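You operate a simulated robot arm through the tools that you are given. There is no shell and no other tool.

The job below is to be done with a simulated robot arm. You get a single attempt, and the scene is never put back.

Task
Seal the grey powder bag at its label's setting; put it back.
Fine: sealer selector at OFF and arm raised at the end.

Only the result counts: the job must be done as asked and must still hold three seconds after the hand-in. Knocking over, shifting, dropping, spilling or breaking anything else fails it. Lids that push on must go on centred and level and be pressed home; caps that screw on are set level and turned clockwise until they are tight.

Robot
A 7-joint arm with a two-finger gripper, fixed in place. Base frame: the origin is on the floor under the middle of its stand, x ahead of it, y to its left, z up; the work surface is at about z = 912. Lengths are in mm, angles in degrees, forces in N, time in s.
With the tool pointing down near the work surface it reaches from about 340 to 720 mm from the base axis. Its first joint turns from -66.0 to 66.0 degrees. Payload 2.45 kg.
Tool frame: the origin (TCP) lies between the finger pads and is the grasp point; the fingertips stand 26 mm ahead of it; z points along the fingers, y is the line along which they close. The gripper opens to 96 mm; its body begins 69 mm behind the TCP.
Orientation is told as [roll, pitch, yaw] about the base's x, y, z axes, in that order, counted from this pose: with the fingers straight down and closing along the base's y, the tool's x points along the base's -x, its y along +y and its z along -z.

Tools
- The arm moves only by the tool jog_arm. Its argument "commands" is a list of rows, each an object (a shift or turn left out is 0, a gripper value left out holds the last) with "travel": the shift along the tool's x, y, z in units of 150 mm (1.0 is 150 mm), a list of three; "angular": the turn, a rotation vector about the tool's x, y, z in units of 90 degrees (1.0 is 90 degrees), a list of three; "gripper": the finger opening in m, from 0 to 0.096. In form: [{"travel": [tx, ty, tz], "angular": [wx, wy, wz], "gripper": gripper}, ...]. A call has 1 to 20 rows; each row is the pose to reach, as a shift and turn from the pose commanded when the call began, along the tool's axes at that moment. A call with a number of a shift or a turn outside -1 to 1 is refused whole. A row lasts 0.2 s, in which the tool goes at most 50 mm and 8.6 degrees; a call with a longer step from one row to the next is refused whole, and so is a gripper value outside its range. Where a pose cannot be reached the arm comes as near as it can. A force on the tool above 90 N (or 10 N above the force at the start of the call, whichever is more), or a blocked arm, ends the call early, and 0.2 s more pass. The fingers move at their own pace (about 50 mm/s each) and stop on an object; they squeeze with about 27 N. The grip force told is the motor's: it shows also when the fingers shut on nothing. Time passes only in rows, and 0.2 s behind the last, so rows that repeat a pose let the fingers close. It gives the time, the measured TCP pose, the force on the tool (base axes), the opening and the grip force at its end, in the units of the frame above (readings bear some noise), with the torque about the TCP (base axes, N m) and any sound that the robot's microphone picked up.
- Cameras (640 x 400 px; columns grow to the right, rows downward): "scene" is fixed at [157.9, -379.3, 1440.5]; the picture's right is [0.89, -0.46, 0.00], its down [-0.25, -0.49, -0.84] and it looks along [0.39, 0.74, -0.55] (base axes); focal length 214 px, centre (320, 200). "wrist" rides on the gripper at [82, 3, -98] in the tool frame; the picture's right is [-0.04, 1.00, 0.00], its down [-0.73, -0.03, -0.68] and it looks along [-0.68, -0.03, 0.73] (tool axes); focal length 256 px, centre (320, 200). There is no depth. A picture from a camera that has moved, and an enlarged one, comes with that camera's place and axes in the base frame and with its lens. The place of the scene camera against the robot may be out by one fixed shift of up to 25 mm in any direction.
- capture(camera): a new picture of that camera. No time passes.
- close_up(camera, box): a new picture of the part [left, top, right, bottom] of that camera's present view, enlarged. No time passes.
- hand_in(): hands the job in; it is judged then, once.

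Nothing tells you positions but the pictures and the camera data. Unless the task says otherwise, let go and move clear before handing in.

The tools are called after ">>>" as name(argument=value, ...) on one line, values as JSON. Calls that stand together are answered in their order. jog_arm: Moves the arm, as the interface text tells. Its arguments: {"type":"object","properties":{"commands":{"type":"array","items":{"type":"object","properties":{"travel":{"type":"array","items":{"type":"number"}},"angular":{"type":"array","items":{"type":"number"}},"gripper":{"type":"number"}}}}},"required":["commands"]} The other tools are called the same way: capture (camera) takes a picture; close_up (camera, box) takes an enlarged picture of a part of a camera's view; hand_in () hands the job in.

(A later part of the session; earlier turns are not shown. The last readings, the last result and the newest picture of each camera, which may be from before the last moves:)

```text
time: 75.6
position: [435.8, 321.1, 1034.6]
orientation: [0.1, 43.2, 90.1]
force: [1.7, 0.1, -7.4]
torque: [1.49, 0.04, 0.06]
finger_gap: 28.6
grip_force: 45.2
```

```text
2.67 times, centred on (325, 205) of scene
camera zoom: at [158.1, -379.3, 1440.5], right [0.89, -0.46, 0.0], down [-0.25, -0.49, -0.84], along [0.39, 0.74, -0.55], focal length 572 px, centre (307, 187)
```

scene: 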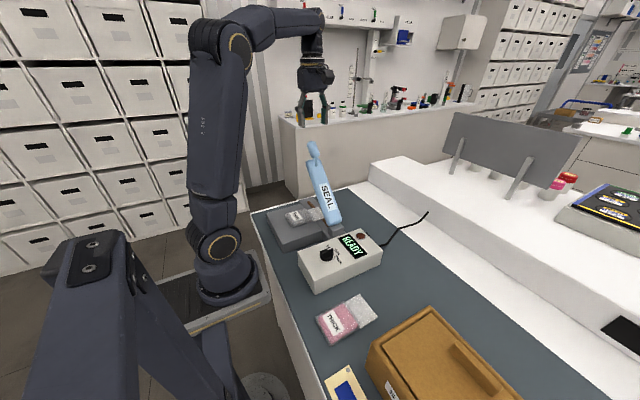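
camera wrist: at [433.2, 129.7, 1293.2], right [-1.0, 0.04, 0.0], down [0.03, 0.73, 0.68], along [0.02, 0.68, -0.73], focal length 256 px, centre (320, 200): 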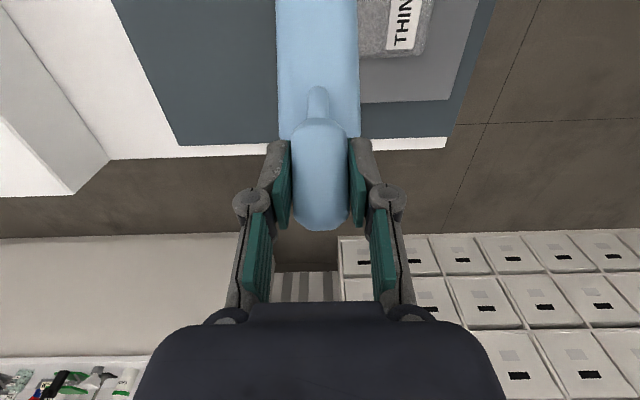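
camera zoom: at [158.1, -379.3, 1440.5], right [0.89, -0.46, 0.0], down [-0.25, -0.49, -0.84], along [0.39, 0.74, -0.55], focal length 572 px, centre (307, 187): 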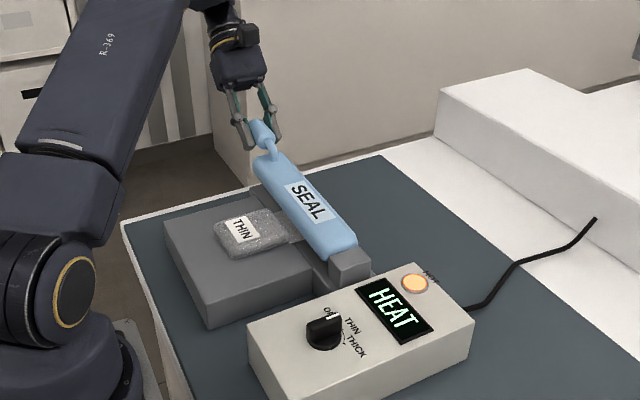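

The display reads HEAT with the HOT lamp on, so sealing has started. I'll hold the lever down with slight extra pressure and monitor.

>>> jog_arm(commands=[{"travel": [-0.0056, 0, 0.004]}, {"travel": [-0.0056, 0, 0.004]}])

>>> close_up(camera="scene", box=[315, 200, 395, 290])

```text
time: 76.2
position: [434.9, 319.4, 1034.0]
orientation: [0.0, 43.3, 90.1]
force: [3.5, 12.3, 0.7]
torque: [0.43, 0.06, 0.14]
finger_gap: 28.8
grip_force: 45.0
```

```text
4.44 times, centred on (355, 245) of scene
camera zoom: at [158.0, -378.9, 1440.6], right [0.89, -0.46, 0.0], down [-0.25, -0.49, -0.84], along [0.39, 0.74, -0.55], focal length 953 px, centre (164, 0)
```

zoom: 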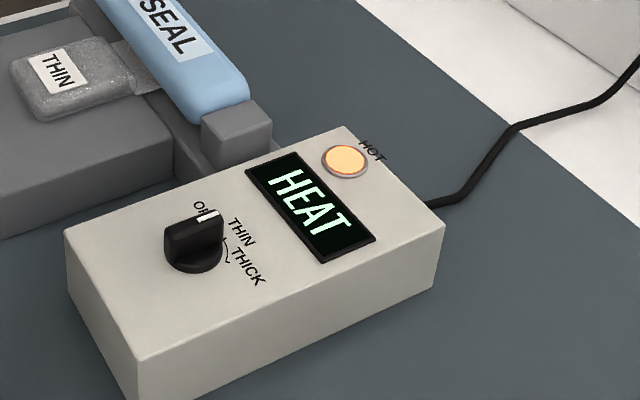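

Still HEAT. I'll keep holding and check often for the cycle to end.

>>> jog_arm(commands=[{"travel": [0, 0, 0]}, {"travel": [0, 0, 0]}])

>>> close_up(camera="scene", box=[315, 200, 395, 290])

```text
time: 76.8
position: [434.5, 319.9, 1034.5]
orientation: [-0.2, 43.5, 90.0]
force: [3.1, 21.9, 4.6]
torque: [-0.16, -0.06, 0.12]
finger_gap: 28.7
grip_force: 44.8
```

```text
4.44 times, centred on (355, 245) of scene
camera zoom: at [157.9, -378.7, 1440.7], right [0.89, -0.46, 0.0], down [-0.25, -0.49, -0.84], along [0.39, 0.74, -0.55], focal length 953 px, centre (164, 0)
```

zoom: 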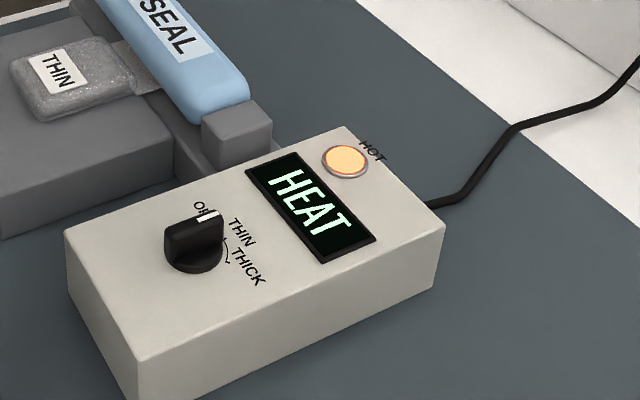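

>>> jog_arm(commands=[{"travel": [0, 0, 0]}, {"travel": [0, 0, 0]}])

>>> close_up(camera="scene", box=[315, 200, 395, 290])

```text
time: 77.4
position: [435.1, 320.9, 1034.8]
orientation: [0.0, 43.4, 89.9]
force: [4.5, 27.4, 5.7]
torque: [-0.33, -0.07, 0.09]
finger_gap: 29.1
grip_force: 45.3
```

```text
4.44 times, centred on (355, 245) of scene
camera zoom: at [157.9, -378.6, 1440.8], right [0.89, -0.46, 0.0], down [-0.25, -0.49, -0.84], along [0.39, 0.74, -0.55], focal length 953 px, centre (164, 0)
```

zoom: 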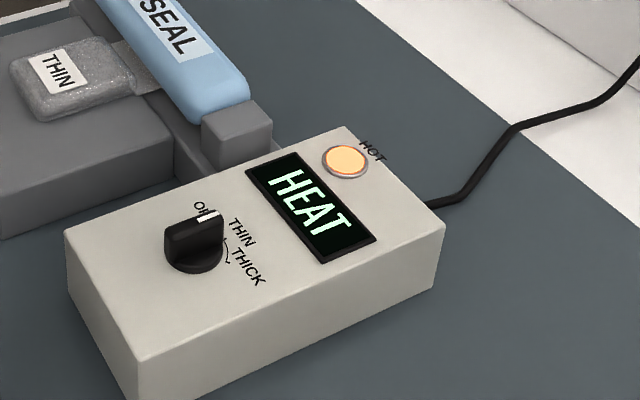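

Still heating, and the radial force is creeping up, so I'll ease out 1 mm while holding.

>>> jog_arm(commands=[{"travel": [-0.0058, 0, -0.0045]}, {"travel": [-0.0058, 0, -0.0045]}])

>>> close_up(camera="scene", box=[315, 200, 395, 290])

```text
time: 78.0
position: [435.1, 320.2, 1033.9]
orientation: [0.1, 43.5, 90.0]
force: [2.2, 16.5, 0.9]
torque: [0.43, 0.05, 0.1]
finger_gap: 28.9
grip_force: 45.0
```

```text
4.44 times, centred on (355, 245) of scene
camera zoom: at [157.9, -378.9, 1440.7], right [0.89, -0.46, 0.0], down [-0.25, -0.49, -0.84], along [0.39, 0.74, -0.55], focal length 953 px, centre (164, 0)
```

zoom: 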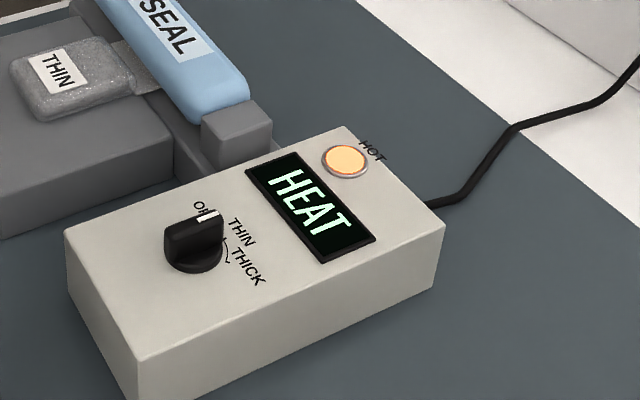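

>>> jog_arm(commands=[{"travel": [0, 0, 0]}, {"travel": [0, 0, 0]}])

>>> close_up(camera="scene", box=[315, 200, 395, 290])

```text
time: 78.6
position: [435.5, 320.5, 1034.4]
orientation: [0.1, 43.5, 90.1]
force: [0.8, 11.4, -2.2]
torque: [0.7, 0.05, 0.0]
finger_gap: 29.0
grip_force: 44.7
```

```text
4.44 times, centred on (355, 245) of scene
camera zoom: at [157.9, -379.0, 1440.6], right [0.89, -0.46, 0.0], down [-0.25, -0.49, -0.84], along [0.39, 0.74, -0.55], focal length 953 px, centre (164, 0)
```

zoom: 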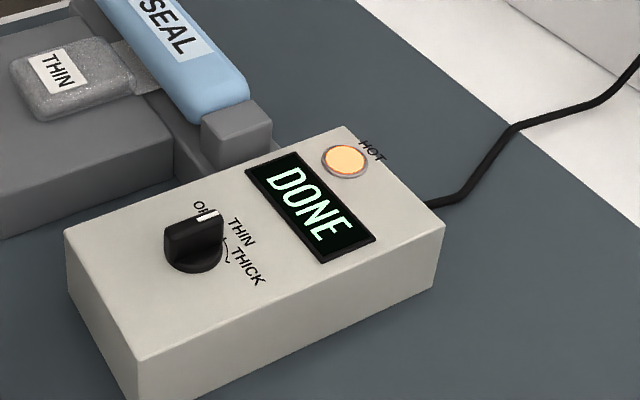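

The display reads DONE. I'll raise the lever back along the same arc, first half now.

>>> jog_arm(commands=[{"travel": [0.037, 0, -0.023], "angular": [0, -0.019, 0]}, {"travel": [0.0752, 0, -0.0453], "angular": [0, -0.039, 0]}, {"travel": [0.129, 0, -0.077], "angular": [0, -0.061, 0]}, {"travel": [0.1833, 0, -0.108], "angular": [0, -0.083, 0]}, {"travel": [0.241, 0, -0.135], "angular": [0, -0.106, 0]}, {"travel": [0.298, 0, -0.16], "angular": [0, -0.128, 0]}, {"travel": [0.357, 0, -0.182], "angular": [0, -0.15, 0]}, {"travel": [0.416, 0, -0.2013], "angular": [0, -0.172, 0]}, {"travel": [0.476, 0, -0.2195], "angular": [0, -0.195, 0]}, {"travel": [0.536, 0, -0.2356], "angular": [0, -0.217, 0]}, {"travel": [0.536, 0, -0.2356], "angular": [0, -0.217, 0]}])

>>> close_up(camera="scene", box=[265, 130, 385, 280])

```text
time: 81.0
position: [435.0, 287.5, 1114.3]
orientation: [-0.1, 23.7, 90.0]
force: [-0.5, 4.1, 3.9]
torque: [-0.5, 0.01, 0.08]
finger_gap: 28.7
grip_force: 44.9
```

```text
2.67 times, centred on (325, 205) of scene
camera zoom: at [157.8, -379.2, 1440.6], right [0.89, -0.46, 0.0], down [-0.25, -0.49, -0.84], along [0.39, 0.74, -0.55], focal length 572 px, centre (307, 187)
```

zoom: 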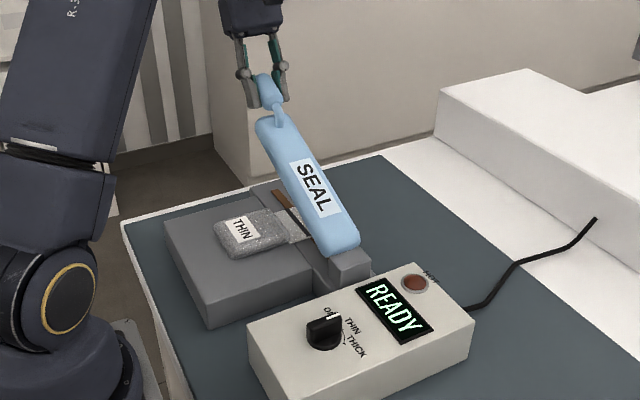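

The lever comes up freely, the display is back to READY and the HOT lamp is off. I'll finish raising it to its original position.

>>> jog_arm(commands=[{"travel": [0.053, 0, -0.034], "angular": [0, -0.022, 0]}, {"travel": [0.106, 0, -0.0659], "angular": [0, -0.044, 0]}, {"travel": [0.161, 0, -0.096], "angular": [0, -0.067, 0]}, {"travel": [0.216, 0, -0.1243], "angular": [0, -0.089, 0]}, {"travel": [0.272, 0, -0.152], "angular": [0, -0.111, 0]}, {"travel": [0.3287, 0, -0.1777], "angular": [0, -0.133, 0]}, {"travel": [0.386, 0, -0.201], "angular": [0, -0.155, 0]}, {"travel": [0.444, 0, -0.2225], "angular": [0, -0.178, 0]}, {"travel": [0.503, 0, -0.242], "angular": [0, -0.2, 0]}, {"travel": [0.563, 0, -0.2595], "angular": [0, -0.222, 0]}, {"travel": [0.623, 0, -0.275], "angular": [0, -0.244, 0]}, {"travel": [0.6836, 0, -0.2882], "angular": [0, -0.267, 0]}, {"travel": [0.6836, 0, -0.2882], "angular": [0, -0.267, 0]}])

>>> close_up(camera="scene", box=[265, 90, 365, 250])

>>> capture(camera="wrist")

```text
time: 83.8
position: [434.6, 211.2, 1196.5]
orientation: [-0.1, -0.3, 90.0]
force: [2.6, 11.3, 16.7]
torque: [-0.14, -0.09, 0.06]
finger_gap: 28.9
grip_force: 44.9
```

```text
2.50 times, centred on (315, 170) of scene
camera zoom: at [157.8, -379.1, 1440.6], right [0.89, -0.46, 0.0], down [-0.25, -0.49, -0.84], along [0.39, 0.74, -0.55], focal length 536 px, centre (332, 275)
```

zoom: 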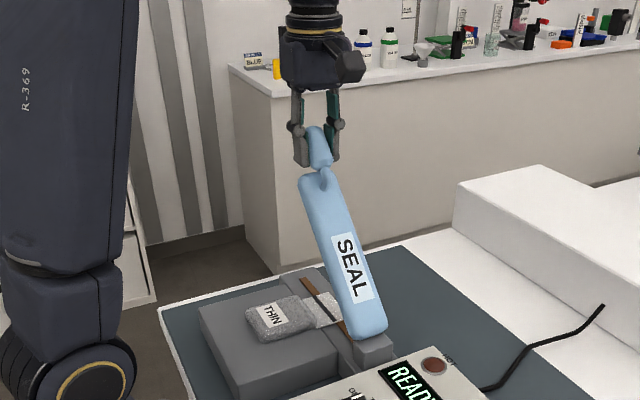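

```text
taken
camera wrist: at [432.6, 128.3, 1293.7], right [-1.0, 0.04, 0.0], down [0.03, 0.73, 0.68], along [0.03, 0.68, -0.73], focal length 256 px, centre (320, 200)
```

wrist: 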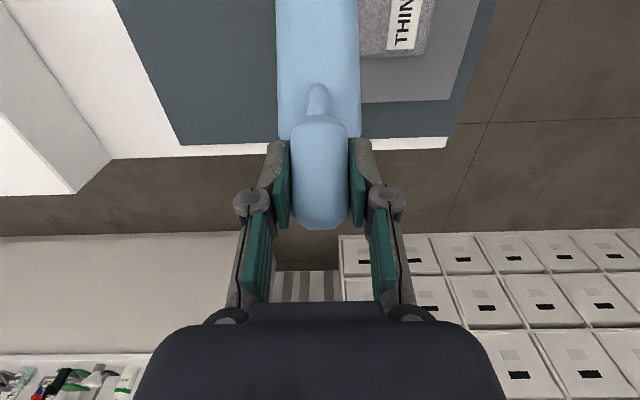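

The lever is back at its starting angle and a seal line is visible across the flap. I'll relieve the load and release the handle, checking that it stays up.

>>> jog_arm(commands=[{"travel": [-0.004, 0, -0.0055]}, {"travel": [-0.004, 0, -0.0055], "gripper": 0.034}, {"travel": [-0.004, 0, -0.0055], "gripper": 0.04}, {"travel": [-0.004, 0, -0.0055]}])

>>> capture(camera="wrist")

>>> close_up(camera="scene", box=[265, 90, 365, 250])

```text
time: 84.8
position: [435.2, 209.6, 1197.4]
orientation: [-0.1, -0.1, 90.0]
force: [-0.5, -1.0, -0.1]
torque: [-0.02, 0.01, -0.02]
finger_gap: 39.8
grip_force: 0.0
```

```text
taken
camera wrist: at [432.6, 128.6, 1294.0], right [-1.0, 0.04, 0.0], down [0.03, 0.73, 0.68], along [0.03, 0.68, -0.73], focal length 256 px, centre (320, 200)
```

wrist: 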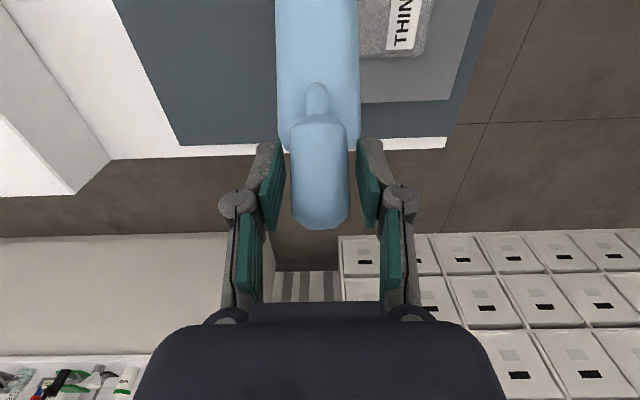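

```text
2.50 times, centred on (315, 170) of scene
camera zoom: at [157.9, -379.3, 1440.5], right [0.89, -0.46, 0.0], down [-0.25, -0.49, -0.84], along [0.39, 0.74, -0.55], focal length 536 px, centre (332, 275)
```

zoom: 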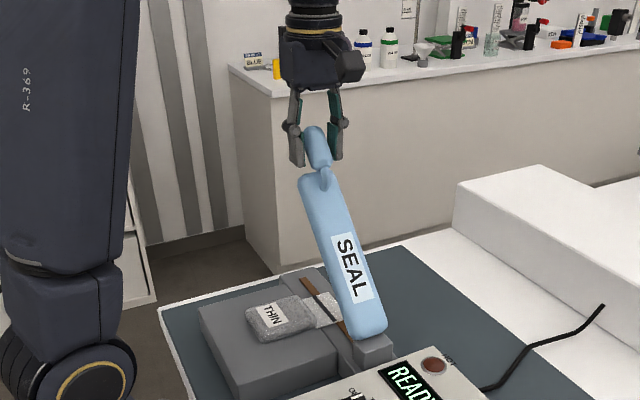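

The lever stays up by itself. I'll open wider, rise straight off the handle, then rotate back to yaw 0 while moving toward the bag.

>>> jog_arm(commands=[{"travel": [0, -0.01, 0], "gripper": 0.062}, {"travel": [0, -0.01, 0]}, {"travel": [0, -0.01, -0.1]}, {"travel": [0, -0.01, -0.25]}, {"travel": [0, -0.01, -0.4]}, {"travel": [0, -0.01, -0.6]}, {"travel": [0, -0.01, -0.6]}])

>>> jog_arm(commands=[{"travel": [0, 0.05, 0], "angular": [0, 0, 0.08], "gripper": 0.086}, {"travel": [0.02, 0.1, 0], "angular": [0, 0, 0.165]}, {"travel": [0.04, 0.16, 0], "angular": [0, 0, 0.25]}, {"travel": [0.06, 0.22, 0], "angular": [0, 0, 0.335]}, {"travel": [0.08, 0.28, 0], "angular": [0, 0, 0.42]}, {"travel": [0.1, 0.34, 0], "angular": [0, 0, 0.505]}, {"travel": [0.12, 0.4, 0], "angular": [0, 0, 0.59]}, {"travel": [0.14, 0.46, 0], "angular": [0, 0, 0.675]}, {"travel": [0.16, 0.52, 0], "angular": [0, 0, 0.76]}, {"travel": [0.18, 0.57, 0], "angular": [0, 0, 0.845]}, {"travel": [0.2, 0.6, 0], "angular": [0, 0, 0.93]}, {"travel": [0.21, 0.62, 0], "angular": [0, 0, 1.0]}, {"travel": [0.21, 0.62, 0], "angular": [0, 0, 1.0]}])

>>> capture(camera="wrist")

>>> close_up(camera="scene", box=[255, 130, 395, 290])

```text
time: 86.4
position: [436.1, 210.7, 1285.0]
orientation: [0.0, -0.1, 90.0]
force: [-0.4, -1.3, -0.2]
torque: [0.04, 0.01, -0.01]
finger_gap: 62.2
grip_force: 0.1
```

```text
time: 89.2
position: [343.1, 179.1, 1285.0]
orientation: [0.1, 0.1, -0.1]
force: [0.4, 0.4, 0.6]
torque: [-0.03, -0.02, 0.05]
finger_gap: 85.9
grip_force: 0.0
```

```text
taken
camera wrist: at [262.7, 182.1, 1384.0], right [0.04, 1.0, 0.0], down [0.73, -0.03, 0.68], along [0.68, -0.03, -0.73], focal length 256 px, centre (320, 200)
```

wrist: 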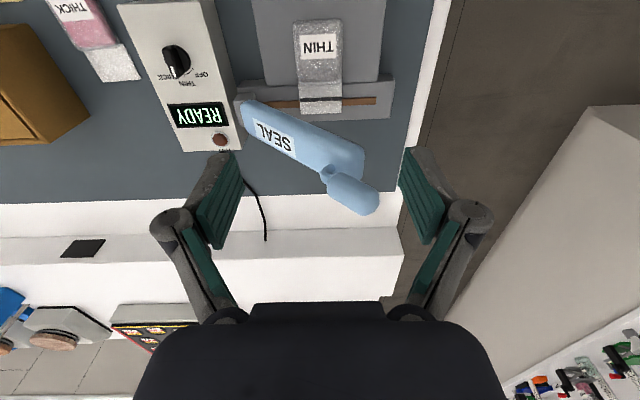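

```text
2.50 times, centred on (325, 210) of scene
camera zoom: at [157.9, -379.3, 1440.5], right [0.89, -0.46, 0.0], down [-0.25, -0.49, -0.84], along [0.39, 0.74, -0.55], focal length 536 px, centre (308, 175)
```

zoom: 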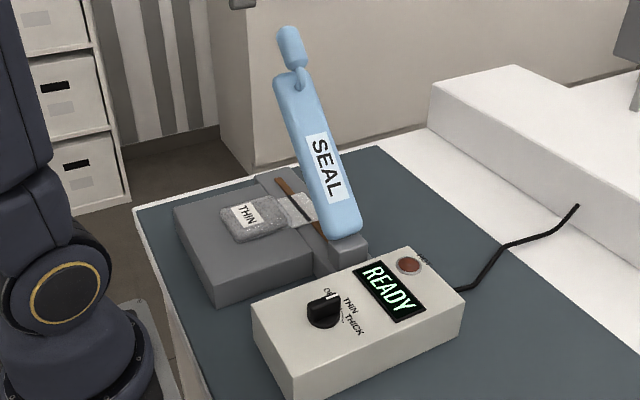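

The bag is still in position with a dark seal line. I'll descend over it and check alignment.

>>> jog_arm(commands=[{"travel": [0, -0.01, 0.2]}, {"travel": [0, -0.01, 0.4]}, {"travel": [0, -0.01, 0.6]}, {"travel": [0, -0.01, 0.8]}, {"travel": [0, -0.01, 1.0]}, {"travel": [0, -0.01, 1.0]}])

>>> jog_arm(commands=[{"travel": [-0.04, 0, 0.15]}, {"travel": [-0.085, 0, 0.3]}, {"travel": [-0.085, 0, 0.45]}, {"travel": [-0.085, 0, 0.6]}, {"travel": [-0.085, 0, 0.7]}, {"travel": [-0.085, 0, 0.7]}])

>>> capture(camera="wrist")

>>> close_up(camera="wrist", box=[180, 40, 460, 240])

```text
time: 90.6
position: [342.6, 178.5, 1135.8]
orientation: [0.1, 0.0, 0.0]
force: [-0.3, 0.4, 0.2]
torque: [0.02, -0.02, 0.01]
finger_gap: 86.0
grip_force: 0.1
```

```text
time: 92.0
position: [357.0, 177.3, 1031.8]
orientation: [0.1, 0.0, 0.0]
force: [-0.5, -0.4, 0.7]
torque: [0.01, -0.03, 0.0]
finger_gap: 85.8
grip_force: 0.0
```

```text
taken
camera wrist: at [275.4, 180.7, 1128.7], right [0.04, 1.0, 0.0], down [0.73, -0.03, 0.68], along [0.68, -0.03, -0.73], focal length 256 px, centre (320, 200)
```

wrist: 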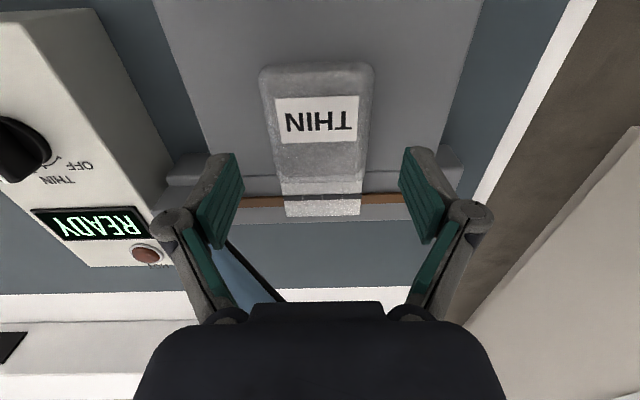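

```text
2.00 times, centred on (320, 140) of wrist
camera zoom: at [275.4, 180.7, 1128.7], right [0.04, 1.0, 0.0], down [0.73, -0.03, 0.68], along [0.68, -0.03, -0.73], focal length 512 px, centre (320, 320)
```

zoom: 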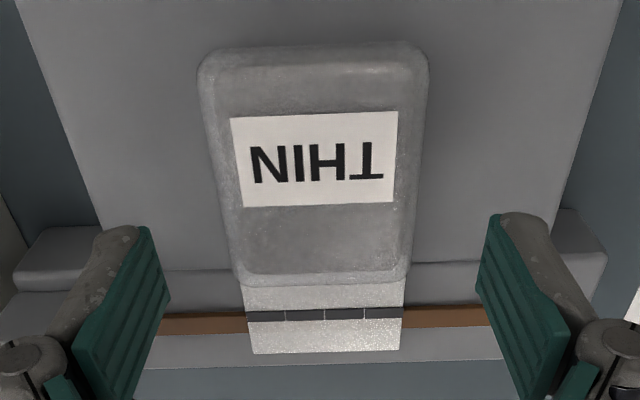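

A clean seal band runs across the full flap width and the bag hasn't moved. I'll lower to the same relative grip height and close.

>>> jog_arm(commands=[{"travel": [0.002, 0, 0.1]}, {"travel": [0.004, 0, 0.2]}, {"travel": [0.004, 0, 0.28]}, {"travel": [0.004, 0, 0.31]}, {"travel": [0.004, 0, 0.321]}, {"travel": [0.004, 0, 0.321]}])

>>> close_up(camera="wrist", box=[140, 60, 500, 290])

```text
time: 93.4
position: [355.6, 177.5, 983.6]
orientation: [0.1, -0.1, 0.0]
force: [0.1, 0.0, 0.2]
torque: [0.02, 0.02, -0.03]
finger_gap: 86.0
grip_force: 0.0
```

```text
1.74 times, centred on (320, 175) of wrist
camera zoom: at [275.0, 181.1, 1080.8], right [0.04, 1.0, 0.0], down [0.73, -0.03, 0.68], along [0.68, -0.03, -0.73], focal length 445 px, centre (320, 244)
```

zoom: 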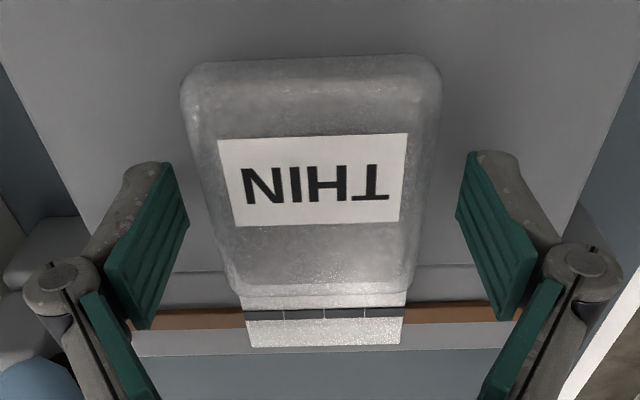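

Aligned as before. Closing, then a slow test lift.

>>> jog_arm(commands=[{"travel": [0, 0, 0], "gripper": 0.072}, {"travel": [0, 0, 0], "gripper": 0.055}, {"travel": [0, 0, 0]}, {"travel": [0, 0, 0]}, {"travel": [0, 0, -0.01]}, {"travel": [0, 0, -0.025]}, {"travel": [0, 0, -0.04]}, {"travel": [0, 0, -0.055]}, {"travel": [0, 0, -0.055]}])

>>> close_up(camera="wrist", box=[140, 60, 500, 290])

>>> close_up(camera="scene", box=[260, 170, 360, 250])

```text
time: 95.4
position: [355.9, 179.1, 992.1]
orientation: [0.1, 0.1, 0.0]
force: [-0.1, -0.4, -1.8]
torque: [0.01, 0.01, 0.02]
finger_gap: 69.4
grip_force: 26.6
```

```text
1.74 times, centred on (320, 175) of wrist
camera zoom: at [275.0, 181.1, 1089.3], right [0.04, 1.0, 0.0], down [0.73, -0.03, 0.68], along [0.68, -0.03, -0.73], focal length 445 px, centre (320, 244)
```

zoom: 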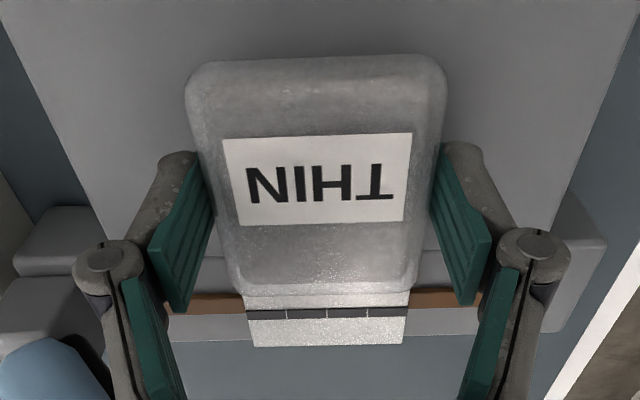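

```text
5.00 times, centred on (310, 210) of scene
camera zoom: at [157.9, -379.3, 1440.5], right [0.89, -0.46, 0.0], down [-0.25, -0.49, -0.84], along [0.39, 0.74, -0.55], focal length 1072 px, centre (370, 150)
```

zoom: 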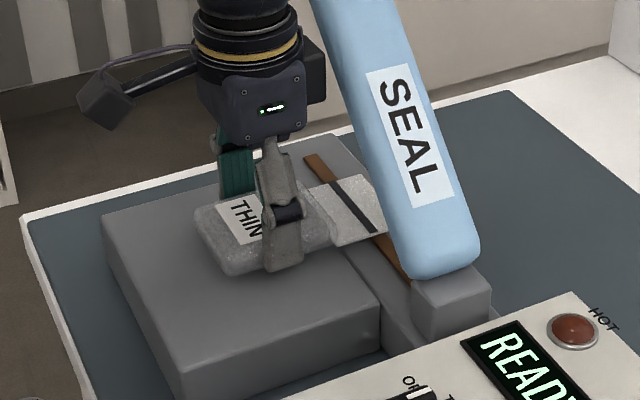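

The bag is held and lifted clear of the platform. I'll retrace: out to +y under the lever, up, over and back to its original place.

>>> jog_arm(commands=[{"travel": [0, 0, -0.04]}, {"travel": [0, 0, -0.08]}, {"travel": [0, 0.02, -0.1]}, {"travel": [0, 0.06, -0.1]}, {"travel": [0, 0.12, -0.1]}, {"travel": [0, 0.2, -0.1]}, {"travel": [0, 0.3, -0.1]}, {"travel": [0, 0.4, -0.1]}, {"travel": [0, 0.5, -0.1]}, {"travel": [0, 0.6, -0.1]}, {"travel": [0, 0.7, -0.1]}, {"travel": [0, 0.78, -0.1]}, {"travel": [0, 0.83, -0.1]}, {"travel": [0, 0.85, -0.1]}, {"travel": [0, 0.85, -0.1]}])

>>> jog_arm(commands=[{"travel": [0, 0, -0.02]}, {"travel": [0, 0, -0.06]}, {"travel": [0, 0, -0.12]}, {"travel": [0, 0, -0.2]}, {"travel": [0, 0, -0.3]}, {"travel": [0, 0, -0.4]}, {"travel": [0, 0, -0.5]}, {"travel": [0, 0, -0.6]}, {"travel": [0, 0, -0.7]}, {"travel": [0, 0, -0.8]}, {"travel": [0, 0, -0.9]}, {"travel": [0, 0, -0.97]}, {"travel": [0, 0, -1.0]}, {"travel": [0, 0, -1.0]}])

>>> jog_arm(commands=[{"travel": [0, 0, -0.02]}, {"travel": [0, 0, -0.06]}, {"travel": [0, 0, -0.12]}, {"travel": [0, 0, -0.2]}, {"travel": [0, 0, -0.3]}, {"travel": [0, 0, -0.4]}, {"travel": [0, 0, -0.5]}, {"travel": [0, 0, -0.6]}, {"travel": [0, 0, -0.7]}, {"travel": [0, 0, -0.8]}, {"travel": [0, 0, -0.88]}, {"travel": [0, 0, -0.94]}, {"travel": [0, 0, -0.97]}, {"travel": [0, 0, -0.97]}])

>>> capture(camera="wrist")

>>> capture(camera="scene")

```text
time: 98.6
position: [356.0, 307.2, 1006.8]
orientation: [0.1, 0.0, 0.1]
force: [0.3, -0.5, -1.3]
torque: [0.06, 0.02, 0.0]
finger_gap: 69.3
grip_force: 28.0
```

```text
time: 101.6
position: [354.9, 305.5, 1155.9]
orientation: [0.1, 0.1, -0.1]
force: [0.0, 1.0, -1.2]
torque: [0.01, 0.03, -0.04]
finger_gap: 69.4
grip_force: 27.1
```

```text
time: 104.6
position: [356.1, 304.1, 1302.7]
orientation: [0.2, -0.1, 0.0]
force: [-0.3, 0.1, -1.1]
torque: [-0.02, 0.03, 0.0]
finger_gap: 69.1
grip_force: 27.3
```

```text
taken
camera wrist: at [275.0, 307.8, 1399.8], right [0.04, 1.0, 0.0], down [0.73, -0.03, 0.68], along [0.68, -0.03, -0.73], focal length 256 px, centre (320, 200)
```

wrist: 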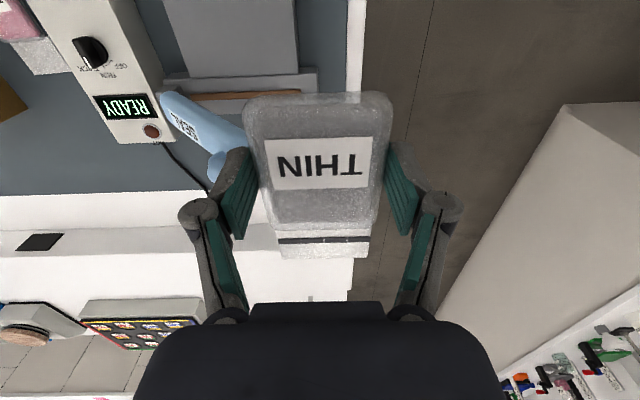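

```text
taken
```

scene: 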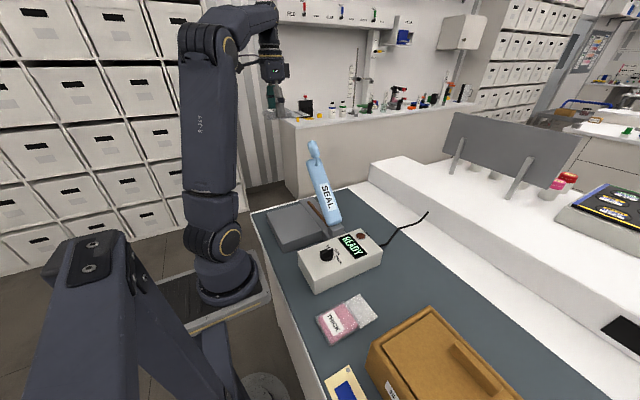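

The bag is above lever height. I'll travel back across to y ≈ -146 and then the rest of the way.

>>> jog_arm(commands=[{"travel": [0, -0.02, 0]}, {"travel": [0, -0.06, 0]}, {"travel": [0, -0.12, 0]}, {"travel": [0, -0.2, 0]}, {"travel": [0, -0.3, 0]}, {"travel": [0, -0.4, 0]}, {"travel": [0, -0.5, 0]}, {"travel": [0, -0.6, 0]}, {"travel": [0, -0.7, 0]}, {"travel": [0, -0.8, 0]}, {"travel": [0, -0.88, 0]}, {"travel": [0, -0.95, 0]}, {"travel": [0, -1.0, 0]}, {"travel": [0, -1.0, 0]}])

>>> jog_arm(commands=[{"travel": [0, -0.02, 0]}, {"travel": [0, -0.06, 0]}, {"travel": [0, -0.12, 0]}, {"travel": [0, -0.2, 0]}, {"travel": [0, -0.3, 0]}, {"travel": [0, -0.4, 0]}, {"travel": [0, -0.5, 0]}, {"travel": [0, -0.6, 0]}, {"travel": [0, -0.7, 0]}, {"travel": [0, -0.8, 0]}, {"travel": [0, -0.88, 0]}, {"travel": [0, -0.95, 0]}, {"travel": [0, -1.0, 0]}, {"travel": [0, -1.0, 0]}])

>>> jog_arm(commands=[{"travel": [0, -0.02, 0]}, {"travel": [0, -0.06, 0]}, {"travel": [0, -0.12, 0]}, {"travel": [0, -0.2, 0]}, {"travel": [0, -0.3, 0]}, {"travel": [0, -0.4, 0]}, {"travel": [0, -0.5, 0]}, {"travel": [0, -0.6, 0]}, {"travel": [0, -0.7, 0]}, {"travel": [0, -0.8, 0]}, {"travel": [0, -0.88, 0]}, {"travel": [0, -0.95, 0]}, {"travel": [0, -1.0, 0]}, {"travel": [0, -1.0, 0]}])

>>> capture(camera="wrist")

>>> capture(camera="scene")

```text
time: 107.6
position: [356.4, 153.4, 1301.3]
orientation: [0.2, 0.0, 0.0]
force: [0.7, 0.4, -1.0]
torque: [0.01, -0.02, -0.01]
finger_gap: 69.3
grip_force: 26.9
```

```text
time: 110.6
position: [355.5, 5.0, 1301.1]
orientation: [0.2, 0.0, 0.0]
force: [-0.5, -0.9, -0.7]
torque: [-0.01, -0.02, 0.02]
finger_gap: 69.2
grip_force: 27.0
```

```text
time: 113.6
position: [355.9, -144.8, 1301.2]
orientation: [0.2, -0.1, 0.1]
force: [0.5, 0.1, -0.4]
torque: [0.02, 0.0, -0.01]
finger_gap: 69.2
grip_force: 26.8
```

```text
taken
camera wrist: at [275.1, -142.4, 1399.5], right [0.04, 1.0, 0.0], down [0.73, -0.03, 0.68], along [0.68, -0.03, -0.73], focal length 256 px, centre (320, 200)
```

wrist: 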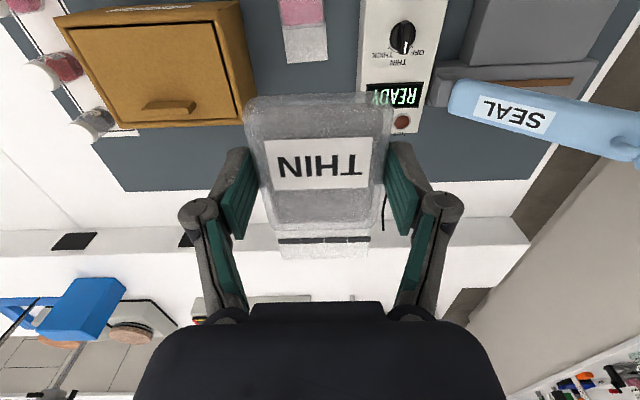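

```text
taken
```

scene: 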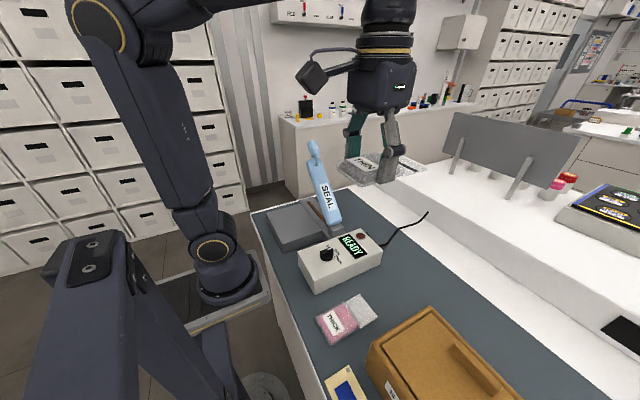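

Over the box area now. I'll move out to the bag's original x, y and yaw while descending.

>>> jog_arm(commands=[{"travel": [-0.02, -0.01, 0.01]}, {"travel": [-0.06, -0.02, 0.04]}, {"travel": [-0.12, -0.04, 0.08], "angular": [0, 0, 0.005]}, {"travel": [-0.2, -0.06, 0.14], "angular": [0, 0, 0.01]}, {"travel": [-0.3, -0.08, 0.22], "angular": [0, 0, 0.015]}, {"travel": [-0.4, -0.1, 0.3], "angular": [0, 0, 0.019]}, {"travel": [-0.5, -0.12, 0.39], "angular": [0, 0, 0.019]}, {"travel": [-0.6, -0.14, 0.48], "angular": [0, 0, 0.019]}, {"travel": [-0.7, -0.16, 0.57], "angular": [0, 0, 0.019]}, {"travel": [-0.78, -0.167, 0.66], "angular": [0, 0, 0.019]}, {"travel": [-0.825, -0.167, 0.75], "angular": [0, 0, 0.019]}, {"travel": [-0.843, -0.167, 0.84], "angular": [0, 0, 0.019]}, {"travel": [-0.843, -0.167, 0.92], "angular": [0, 0, 0.019]}, {"travel": [-0.843, -0.167, 0.97], "angular": [0, 0, 0.019]}, {"travel": [-0.843, -0.167, 1.0], "angular": [0, 0, 0.019]}, {"travel": [-0.843, -0.167, 1.0], "angular": [0, 0, 0.019]}])

>>> jog_arm(commands=[{"travel": [0, 0, 0.02]}, {"travel": [0, 0, 0.06]}, {"travel": [0, 0, 0.12]}, {"travel": [0, 0, 0.2]}, {"travel": [0, 0, 0.3]}, {"travel": [0, 0, 0.4]}, {"travel": [0, 0, 0.5]}, {"travel": [0, 0, 0.6]}, {"travel": [0, 0, 0.7]}, {"travel": [0, 0, 0.8]}, {"travel": [0, 0, 0.88]}, {"travel": [0, 0, 0.95]}, {"travel": [0, 0, 1.0]}, {"travel": [0, 0, 1.0]}])

>>> capture(camera="wrist")

>>> close_up(camera="scene", box=[320, 180, 480, 340])

```text
time: 117.0
position: [482.5, -169.3, 1150.1]
orientation: [0.2, 0.1, -1.8]
force: [-0.7, -0.4, -0.6]
torque: [-0.02, 0.0, 0.0]
finger_gap: 69.4
grip_force: 27.0
```

```text
time: 120.0
position: [481.8, -169.1, 1002.4]
orientation: [0.1, 0.0, -1.6]
force: [-0.5, 0.2, -0.7]
torque: [0.0, 0.0, 0.0]
finger_gap: 69.1
grip_force: 27.5
```

```text
taken
camera wrist: at [401.5, -164.2, 1099.0], right [0.07, 1.0, 0.0], down [0.73, -0.05, 0.68], along [0.68, -0.05, -0.73], focal length 256 px, centre (320, 200)
```

wrist: 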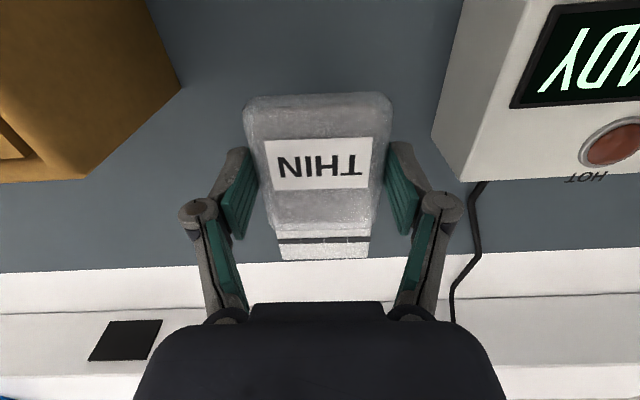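

```text
2.50 times, centred on (400, 260) of scene
camera zoom: at [157.9, -379.3, 1440.5], right [0.89, -0.46, 0.0], down [-0.25, -0.49, -0.84], along [0.39, 0.74, -0.55], focal length 536 px, centre (120, 50)
```

zoom: 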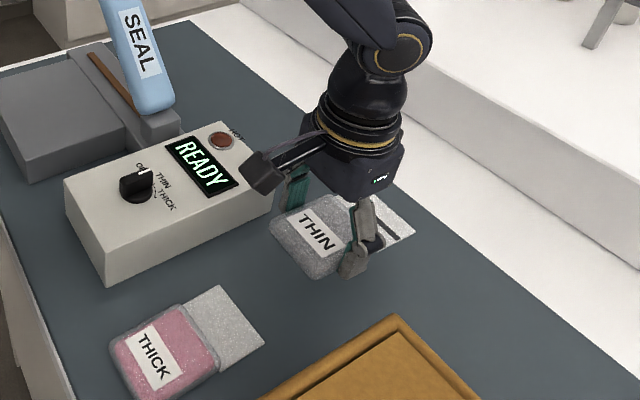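

Right above the original spot. Lowering to just above the table, then gently to contact.

>>> jog_arm(commands=[{"travel": [0, -0.003, 0.08]}, {"travel": [0, -0.003, 0.17]}, {"travel": [0, -0.003, 0.26]}, {"travel": [0, -0.003, 0.33]}, {"travel": [0, -0.003, 0.38]}, {"travel": [0, -0.003, 0.4]}, {"travel": [0, -0.003, 0.4]}])

>>> jog_arm(commands=[{"travel": [0, 0, 0.006]}, {"travel": [0, 0, 0.011]}, {"travel": [0, 0, 0.011]}])

```text
time: 121.6
position: [482.2, -169.6, 941.9]
orientation: [0.1, -0.1, -1.7]
force: [-0.9, 0.2, -0.2]
torque: [0.01, 0.02, 0.01]
finger_gap: 69.4
grip_force: 26.8
```

```text
time: 122.4
position: [481.9, -168.4, 939.7]
orientation: [0.1, 0.0, -1.5]
force: [0.0, 0.6, 0.1]
torque: [-0.03, 0.0, 0.02]
finger_gap: 69.3
grip_force: 27.3
```

>>> jog_arm(commands=[{"travel": [0, -0.003, 0.005]}, {"travel": [0, -0.003, 0.008]}, {"travel": [0, -0.003, 0.008]}])

>>> close_up(camera="scene", box=[360, 230, 440, 310])

```text
time: 123.2
position: [482.1, -171.2, 939.8]
orientation: [0.2, 0.0, -1.7]
force: [-2.7, 2.1, 8.6]
torque: [-0.08, 0.21, -0.07]
finger_gap: 69.3
grip_force: 26.8
```

```text
5.00 times, centred on (400, 270) of scene
camera zoom: at [157.7, -379.2, 1440.6], right [0.89, -0.46, 0.0], down [-0.25, -0.49, -0.84], along [0.39, 0.74, -0.55], focal length 1072 px, centre (-80, -150)
```

zoom: 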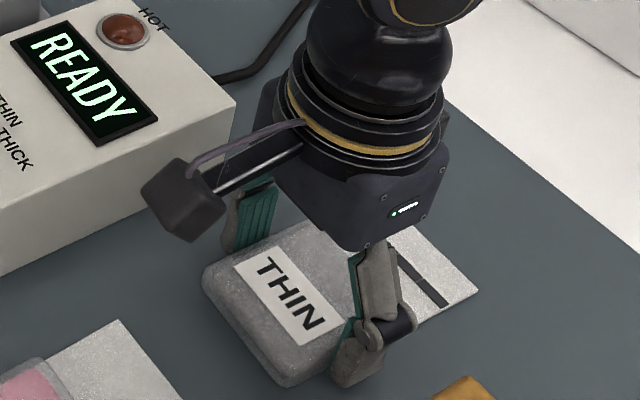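

The bag touches the table at 8.6 N, and its image position matches the original. Releasing and lifting away.

>>> jog_arm(commands=[{"travel": [0, 0.002, -0.005]}, {"travel": [0, 0.002, -0.005], "gripper": 0.075}, {"travel": [0, 0.002, -0.005], "gripper": 0.084}, {"travel": [0, 0.002, -0.005]}, {"travel": [0, 0.002, -0.03]}, {"travel": [0, 0.002, -0.08]}, {"travel": [0, 0.002, -0.16]}, {"travel": [0, 0.002, -0.3]}, {"travel": [0, 0.002, -0.45]}, {"travel": [0, 0.002, -0.6]}, {"travel": [0, 0.002, -0.8]}, {"travel": [0, 0.002, -1.0]}, {"travel": [0, 0.002, -1.0]}])

>>> capture(camera="wrist")

>>> close_up(camera="scene", box=[290, 225, 450, 325])

```text
time: 126.0
position: [482.7, -170.6, 1089.4]
orientation: [0.0, -0.1, -1.6]
force: [-0.2, 0.5, 0.1]
torque: [-0.01, 0.04, 0.01]
finger_gap: 84.0
grip_force: 0.1
```

```text
taken
camera wrist: at [401.5, -165.6, 1187.3], right [0.07, 1.0, 0.0], down [0.73, -0.05, 0.68], along [0.68, -0.05, -0.73], focal length 256 px, centre (320, 200)
```

wrist: 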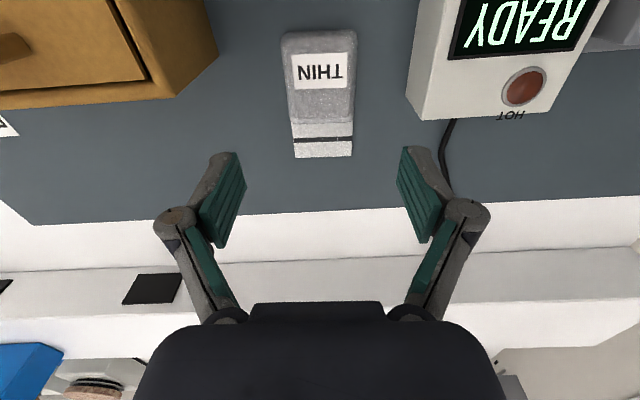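

```text
4.00 times, centred on (370, 275) of scene
camera zoom: at [157.9, -379.3, 1440.5], right [0.89, -0.46, 0.0], down [-0.25, -0.49, -0.84], along [0.39, 0.74, -0.55], focal length 858 px, centre (120, -100)
```

zoom: 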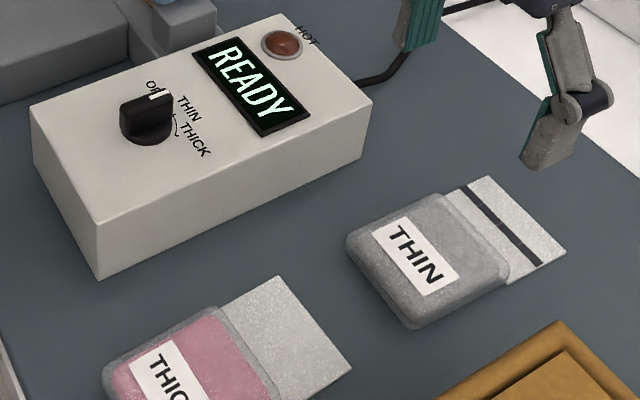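

The sealed bag is back within a couple of mm of its original pose. Now I'll go to the selector, whose bar is along x, to turn it back to OFF.

>>> jog_arm(commands=[{"travel": [0.1, 0.1, 0], "angular": [0, 0, -0.005]}, {"travel": [0.25, 0.25, 0], "angular": [0, 0, -0.01]}, {"travel": [0.4, 0.4, 0], "angular": [0, 0, -0.019], "gripper": 0.05}, {"travel": [0.55, 0.57, 0], "angular": [0, 0, -0.019]}, {"travel": [0.7, 0.74, 0], "angular": [0, 0, -0.019]}, {"travel": [0.82, 0.87, 0], "angular": [0, 0, -0.019]}, {"travel": [0.875, 0.912, 0], "angular": [0, 0, -0.019]}, {"travel": [0.875, 0.912, 0], "angular": [0, 0, -0.019]}])

>>> capture(camera="wrist")

>>> close_up(camera="wrist", box=[250, 30, 400, 180])

```text
time: 127.8
position: [354.0, -30.2, 1088.4]
orientation: [0.0, -0.1, 0.0]
force: [0.1, 0.1, 0.3]
torque: [-0.03, 0.01, 0.03]
finger_gap: 49.8
grip_force: 0.1
```

```text
taken
camera wrist: at [273.7, -27.2, 1186.6], right [0.04, 1.0, 0.0], down [0.73, -0.03, 0.68], along [0.68, -0.03, -0.73], focal length 256 px, centre (320, 200)
```

wrist: 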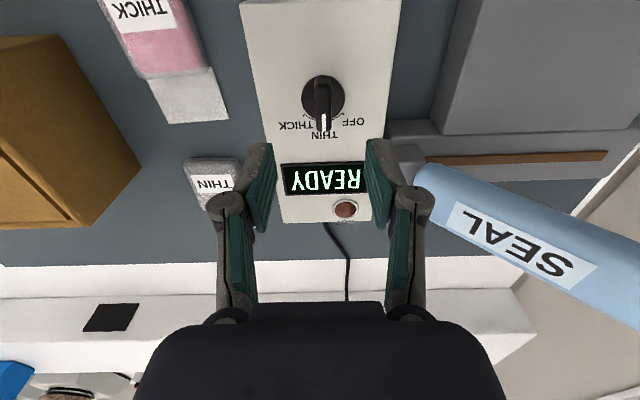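

```text
2.67 times, centred on (325, 105) of wrist
camera zoom: at [273.7, -27.2, 1186.6], right [0.04, 1.0, 0.0], down [0.73, -0.03, 0.68], along [0.68, -0.03, -0.73], focal length 683 px, centre (307, 453)
```

zoom: 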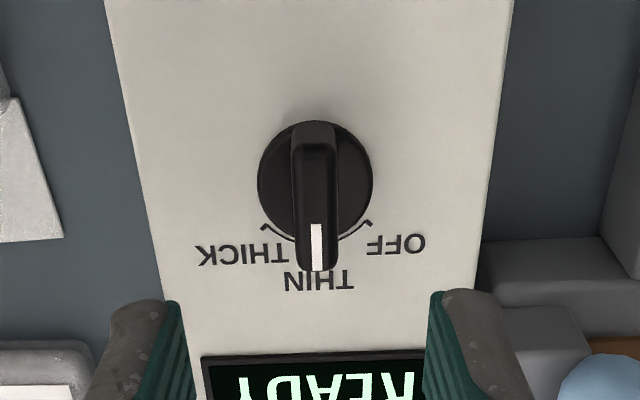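

The pointer is at THIN and the bar runs along x. I'll shift about 1.5 mm to +y, descend around the bar and grip it.

>>> jog_arm(commands=[{"travel": [-0.008, 0.011, 0.15]}, {"travel": [-0.008, 0.011, 0.3]}, {"travel": [-0.008, 0.011, 0.42]}, {"travel": [-0.008, 0.011, 0.5]}, {"travel": [-0.008, 0.011, 0.54]}, {"travel": [-0.008, 0.011, 0.54]}])

>>> close_up(camera="wrist", box=[220, 40, 440, 240])

```text
time: 129.2
position: [356.3, -27.5, 1006.8]
orientation: [0.1, 0.0, 0.1]
force: [0.2, -0.6, 0.3]
torque: [-0.03, 0.0, 0.01]
finger_gap: 49.9
grip_force: 0.0
```

```text
2.00 times, centred on (330, 140) of wrist
camera zoom: at [275.7, -25.2, 1105.8], right [0.04, 1.0, 0.0], down [0.73, -0.03, 0.68], along [0.68, -0.03, -0.73], focal length 512 px, centre (300, 320)
```

zoom: 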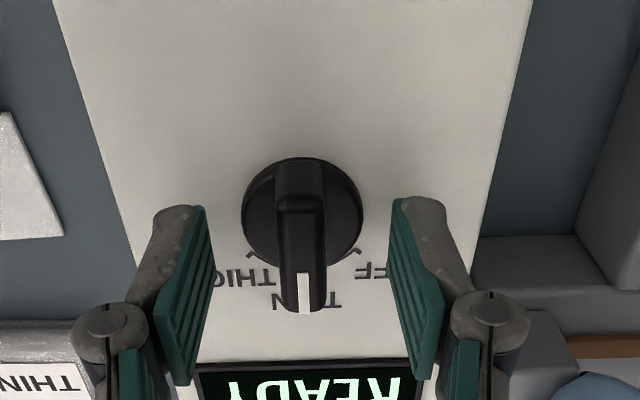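

Well centred. Closing on the bar.

>>> jog_arm(commands=[{"travel": [0, 0, 0], "gripper": 0.03}, {"travel": [0, 0, 0], "gripper": 0.0}, {"travel": [0, 0, 0]}, {"travel": [0, 0, 0]}])

```text
time: 130.2
position: [356.7, -28.7, 1007.6]
orientation: [0.1, 0.0, 0.1]
force: [0.5, 8.4, -3.0]
torque: [0.23, -0.14, -0.01]
finger_gap: 13.2
grip_force: 39.6
```

Gripped. Turning counter-clockwise about 48° back to OFF.

>>> jog_arm(commands=[{"angular": [0, 0, -0.06]}, {"angular": [0, 0, -0.12]}, {"angular": [0, 0, -0.18]}, {"angular": [0, 0, -0.24]}, {"angular": [0, 0, -0.3]}, {"angular": [0, 0, -0.36]}, {"angular": [0, 0, -0.42]}, {"angular": [0, 0, -0.48]}, {"angular": [0, 0, -0.53]}, {"angular": [0, 0, -0.53]}])

>>> close_up(camera="scene", box=[280, 200, 400, 300])

>>> close_up(camera="wrist", box=[220, 40, 440, 240])

```text
time: 132.4
position: [356.1, -26.5, 1009.1]
orientation: [0.0, -0.1, 47.7]
force: [-7.0, 32.2, 28.6]
torque: [0.69, 0.37, -0.01]
finger_gap: 12.9
grip_force: 39.4
```

```text
4.00 times, centred on (340, 250) of scene
camera zoom: at [157.4, -378.4, 1440.9], right [0.89, -0.46, 0.0], down [-0.25, -0.49, -0.84], along [0.39, 0.74, -0.55], focal length 858 px, centre (240, 0)
```

zoom: 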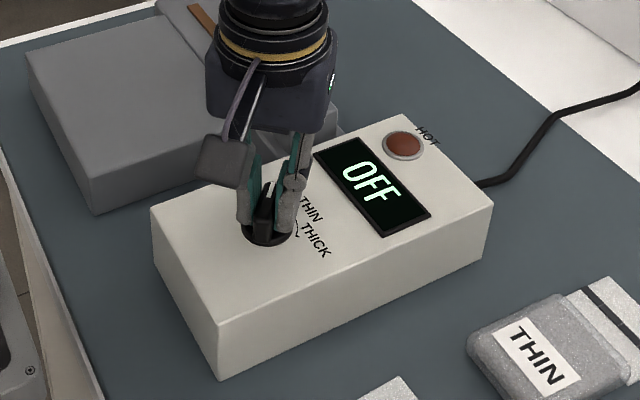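

```text
2.00 times, centred on (330, 140) of wrist
camera zoom: at [299.6, -85.2, 1105.7], right [-0.71, 0.7, 0.0], down [0.51, 0.52, 0.68], along [0.48, 0.49, -0.73], focal length 512 px, centre (300, 320)
```

zoom: 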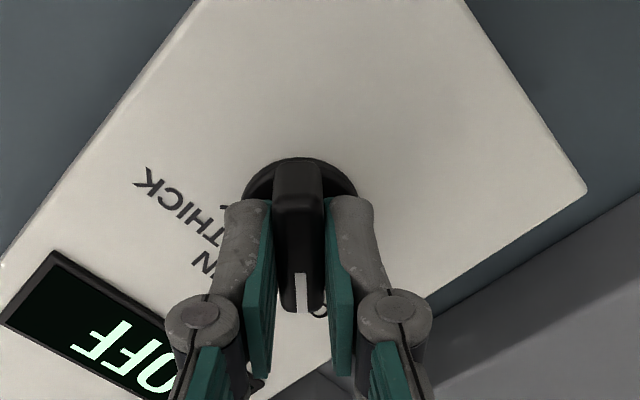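

The display shows OFF. I'll open the gripper, lift away and check the pointer.

>>> jog_arm(commands=[{"travel": [0, 0, -0.01]}, {"travel": [0, 0, -0.01], "gripper": 0.03}, {"travel": [0, 0, -0.01], "gripper": 0.05}, {"travel": [0, 0, -0.01]}, {"travel": [0, 0, -0.01]}])

>>> jog_arm(commands=[{"travel": [0, 0, -0.1]}, {"travel": [0, 0, -0.25]}, {"travel": [0, 0, -0.45]}, {"travel": [0, 0, -0.7]}, {"travel": [0, 0, -1.0]}, {"travel": [0, 0, -1.0]}])

>>> capture(camera="wrist")

>>> close_up(camera="scene", box=[280, 200, 400, 300])

```text
time: 133.6
position: [355.5, -28.7, 1010.0]
orientation: [0.1, 0.0, 47.8]
force: [0.9, 0.3, -0.3]
torque: [0.01, -0.02, -0.03]
finger_gap: 50.4
grip_force: 0.1
```

```text
time: 135.0
position: [356.4, -28.3, 1160.1]
orientation: [0.2, -0.1, 47.7]
force: [0.4, -1.2, -0.2]
torque: [-0.02, 0.0, 0.03]
finger_gap: 50.1
grip_force: 0.1
```

```text
taken
camera wrist: at [299.5, -87.3, 1257.2], right [-0.71, 0.7, 0.0], down [0.52, 0.52, 0.68], along [0.48, 0.48, -0.73], focal length 256 px, centre (320, 200)
```

wrist: 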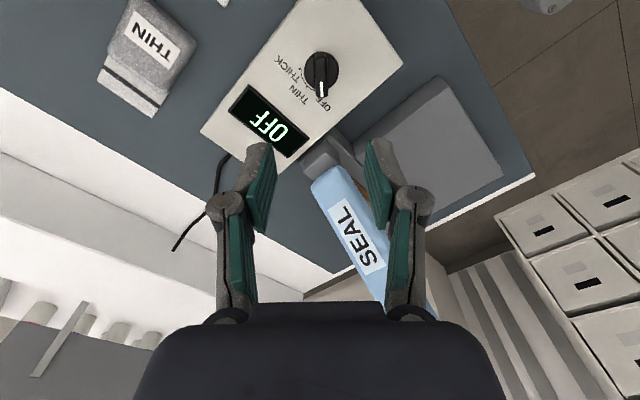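

```text
4.00 times, centred on (340, 250) of scene
camera zoom: at [157.9, -379.3, 1440.5], right [0.89, -0.46, 0.0], down [-0.25, -0.49, -0.84], along [0.39, 0.74, -0.55], focal length 858 px, centre (240, 0)
```

zoom: 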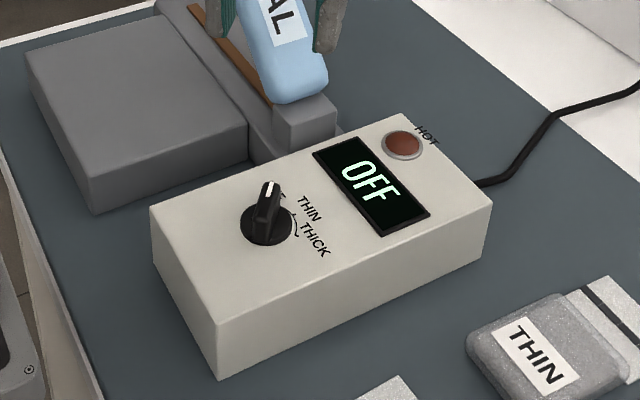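

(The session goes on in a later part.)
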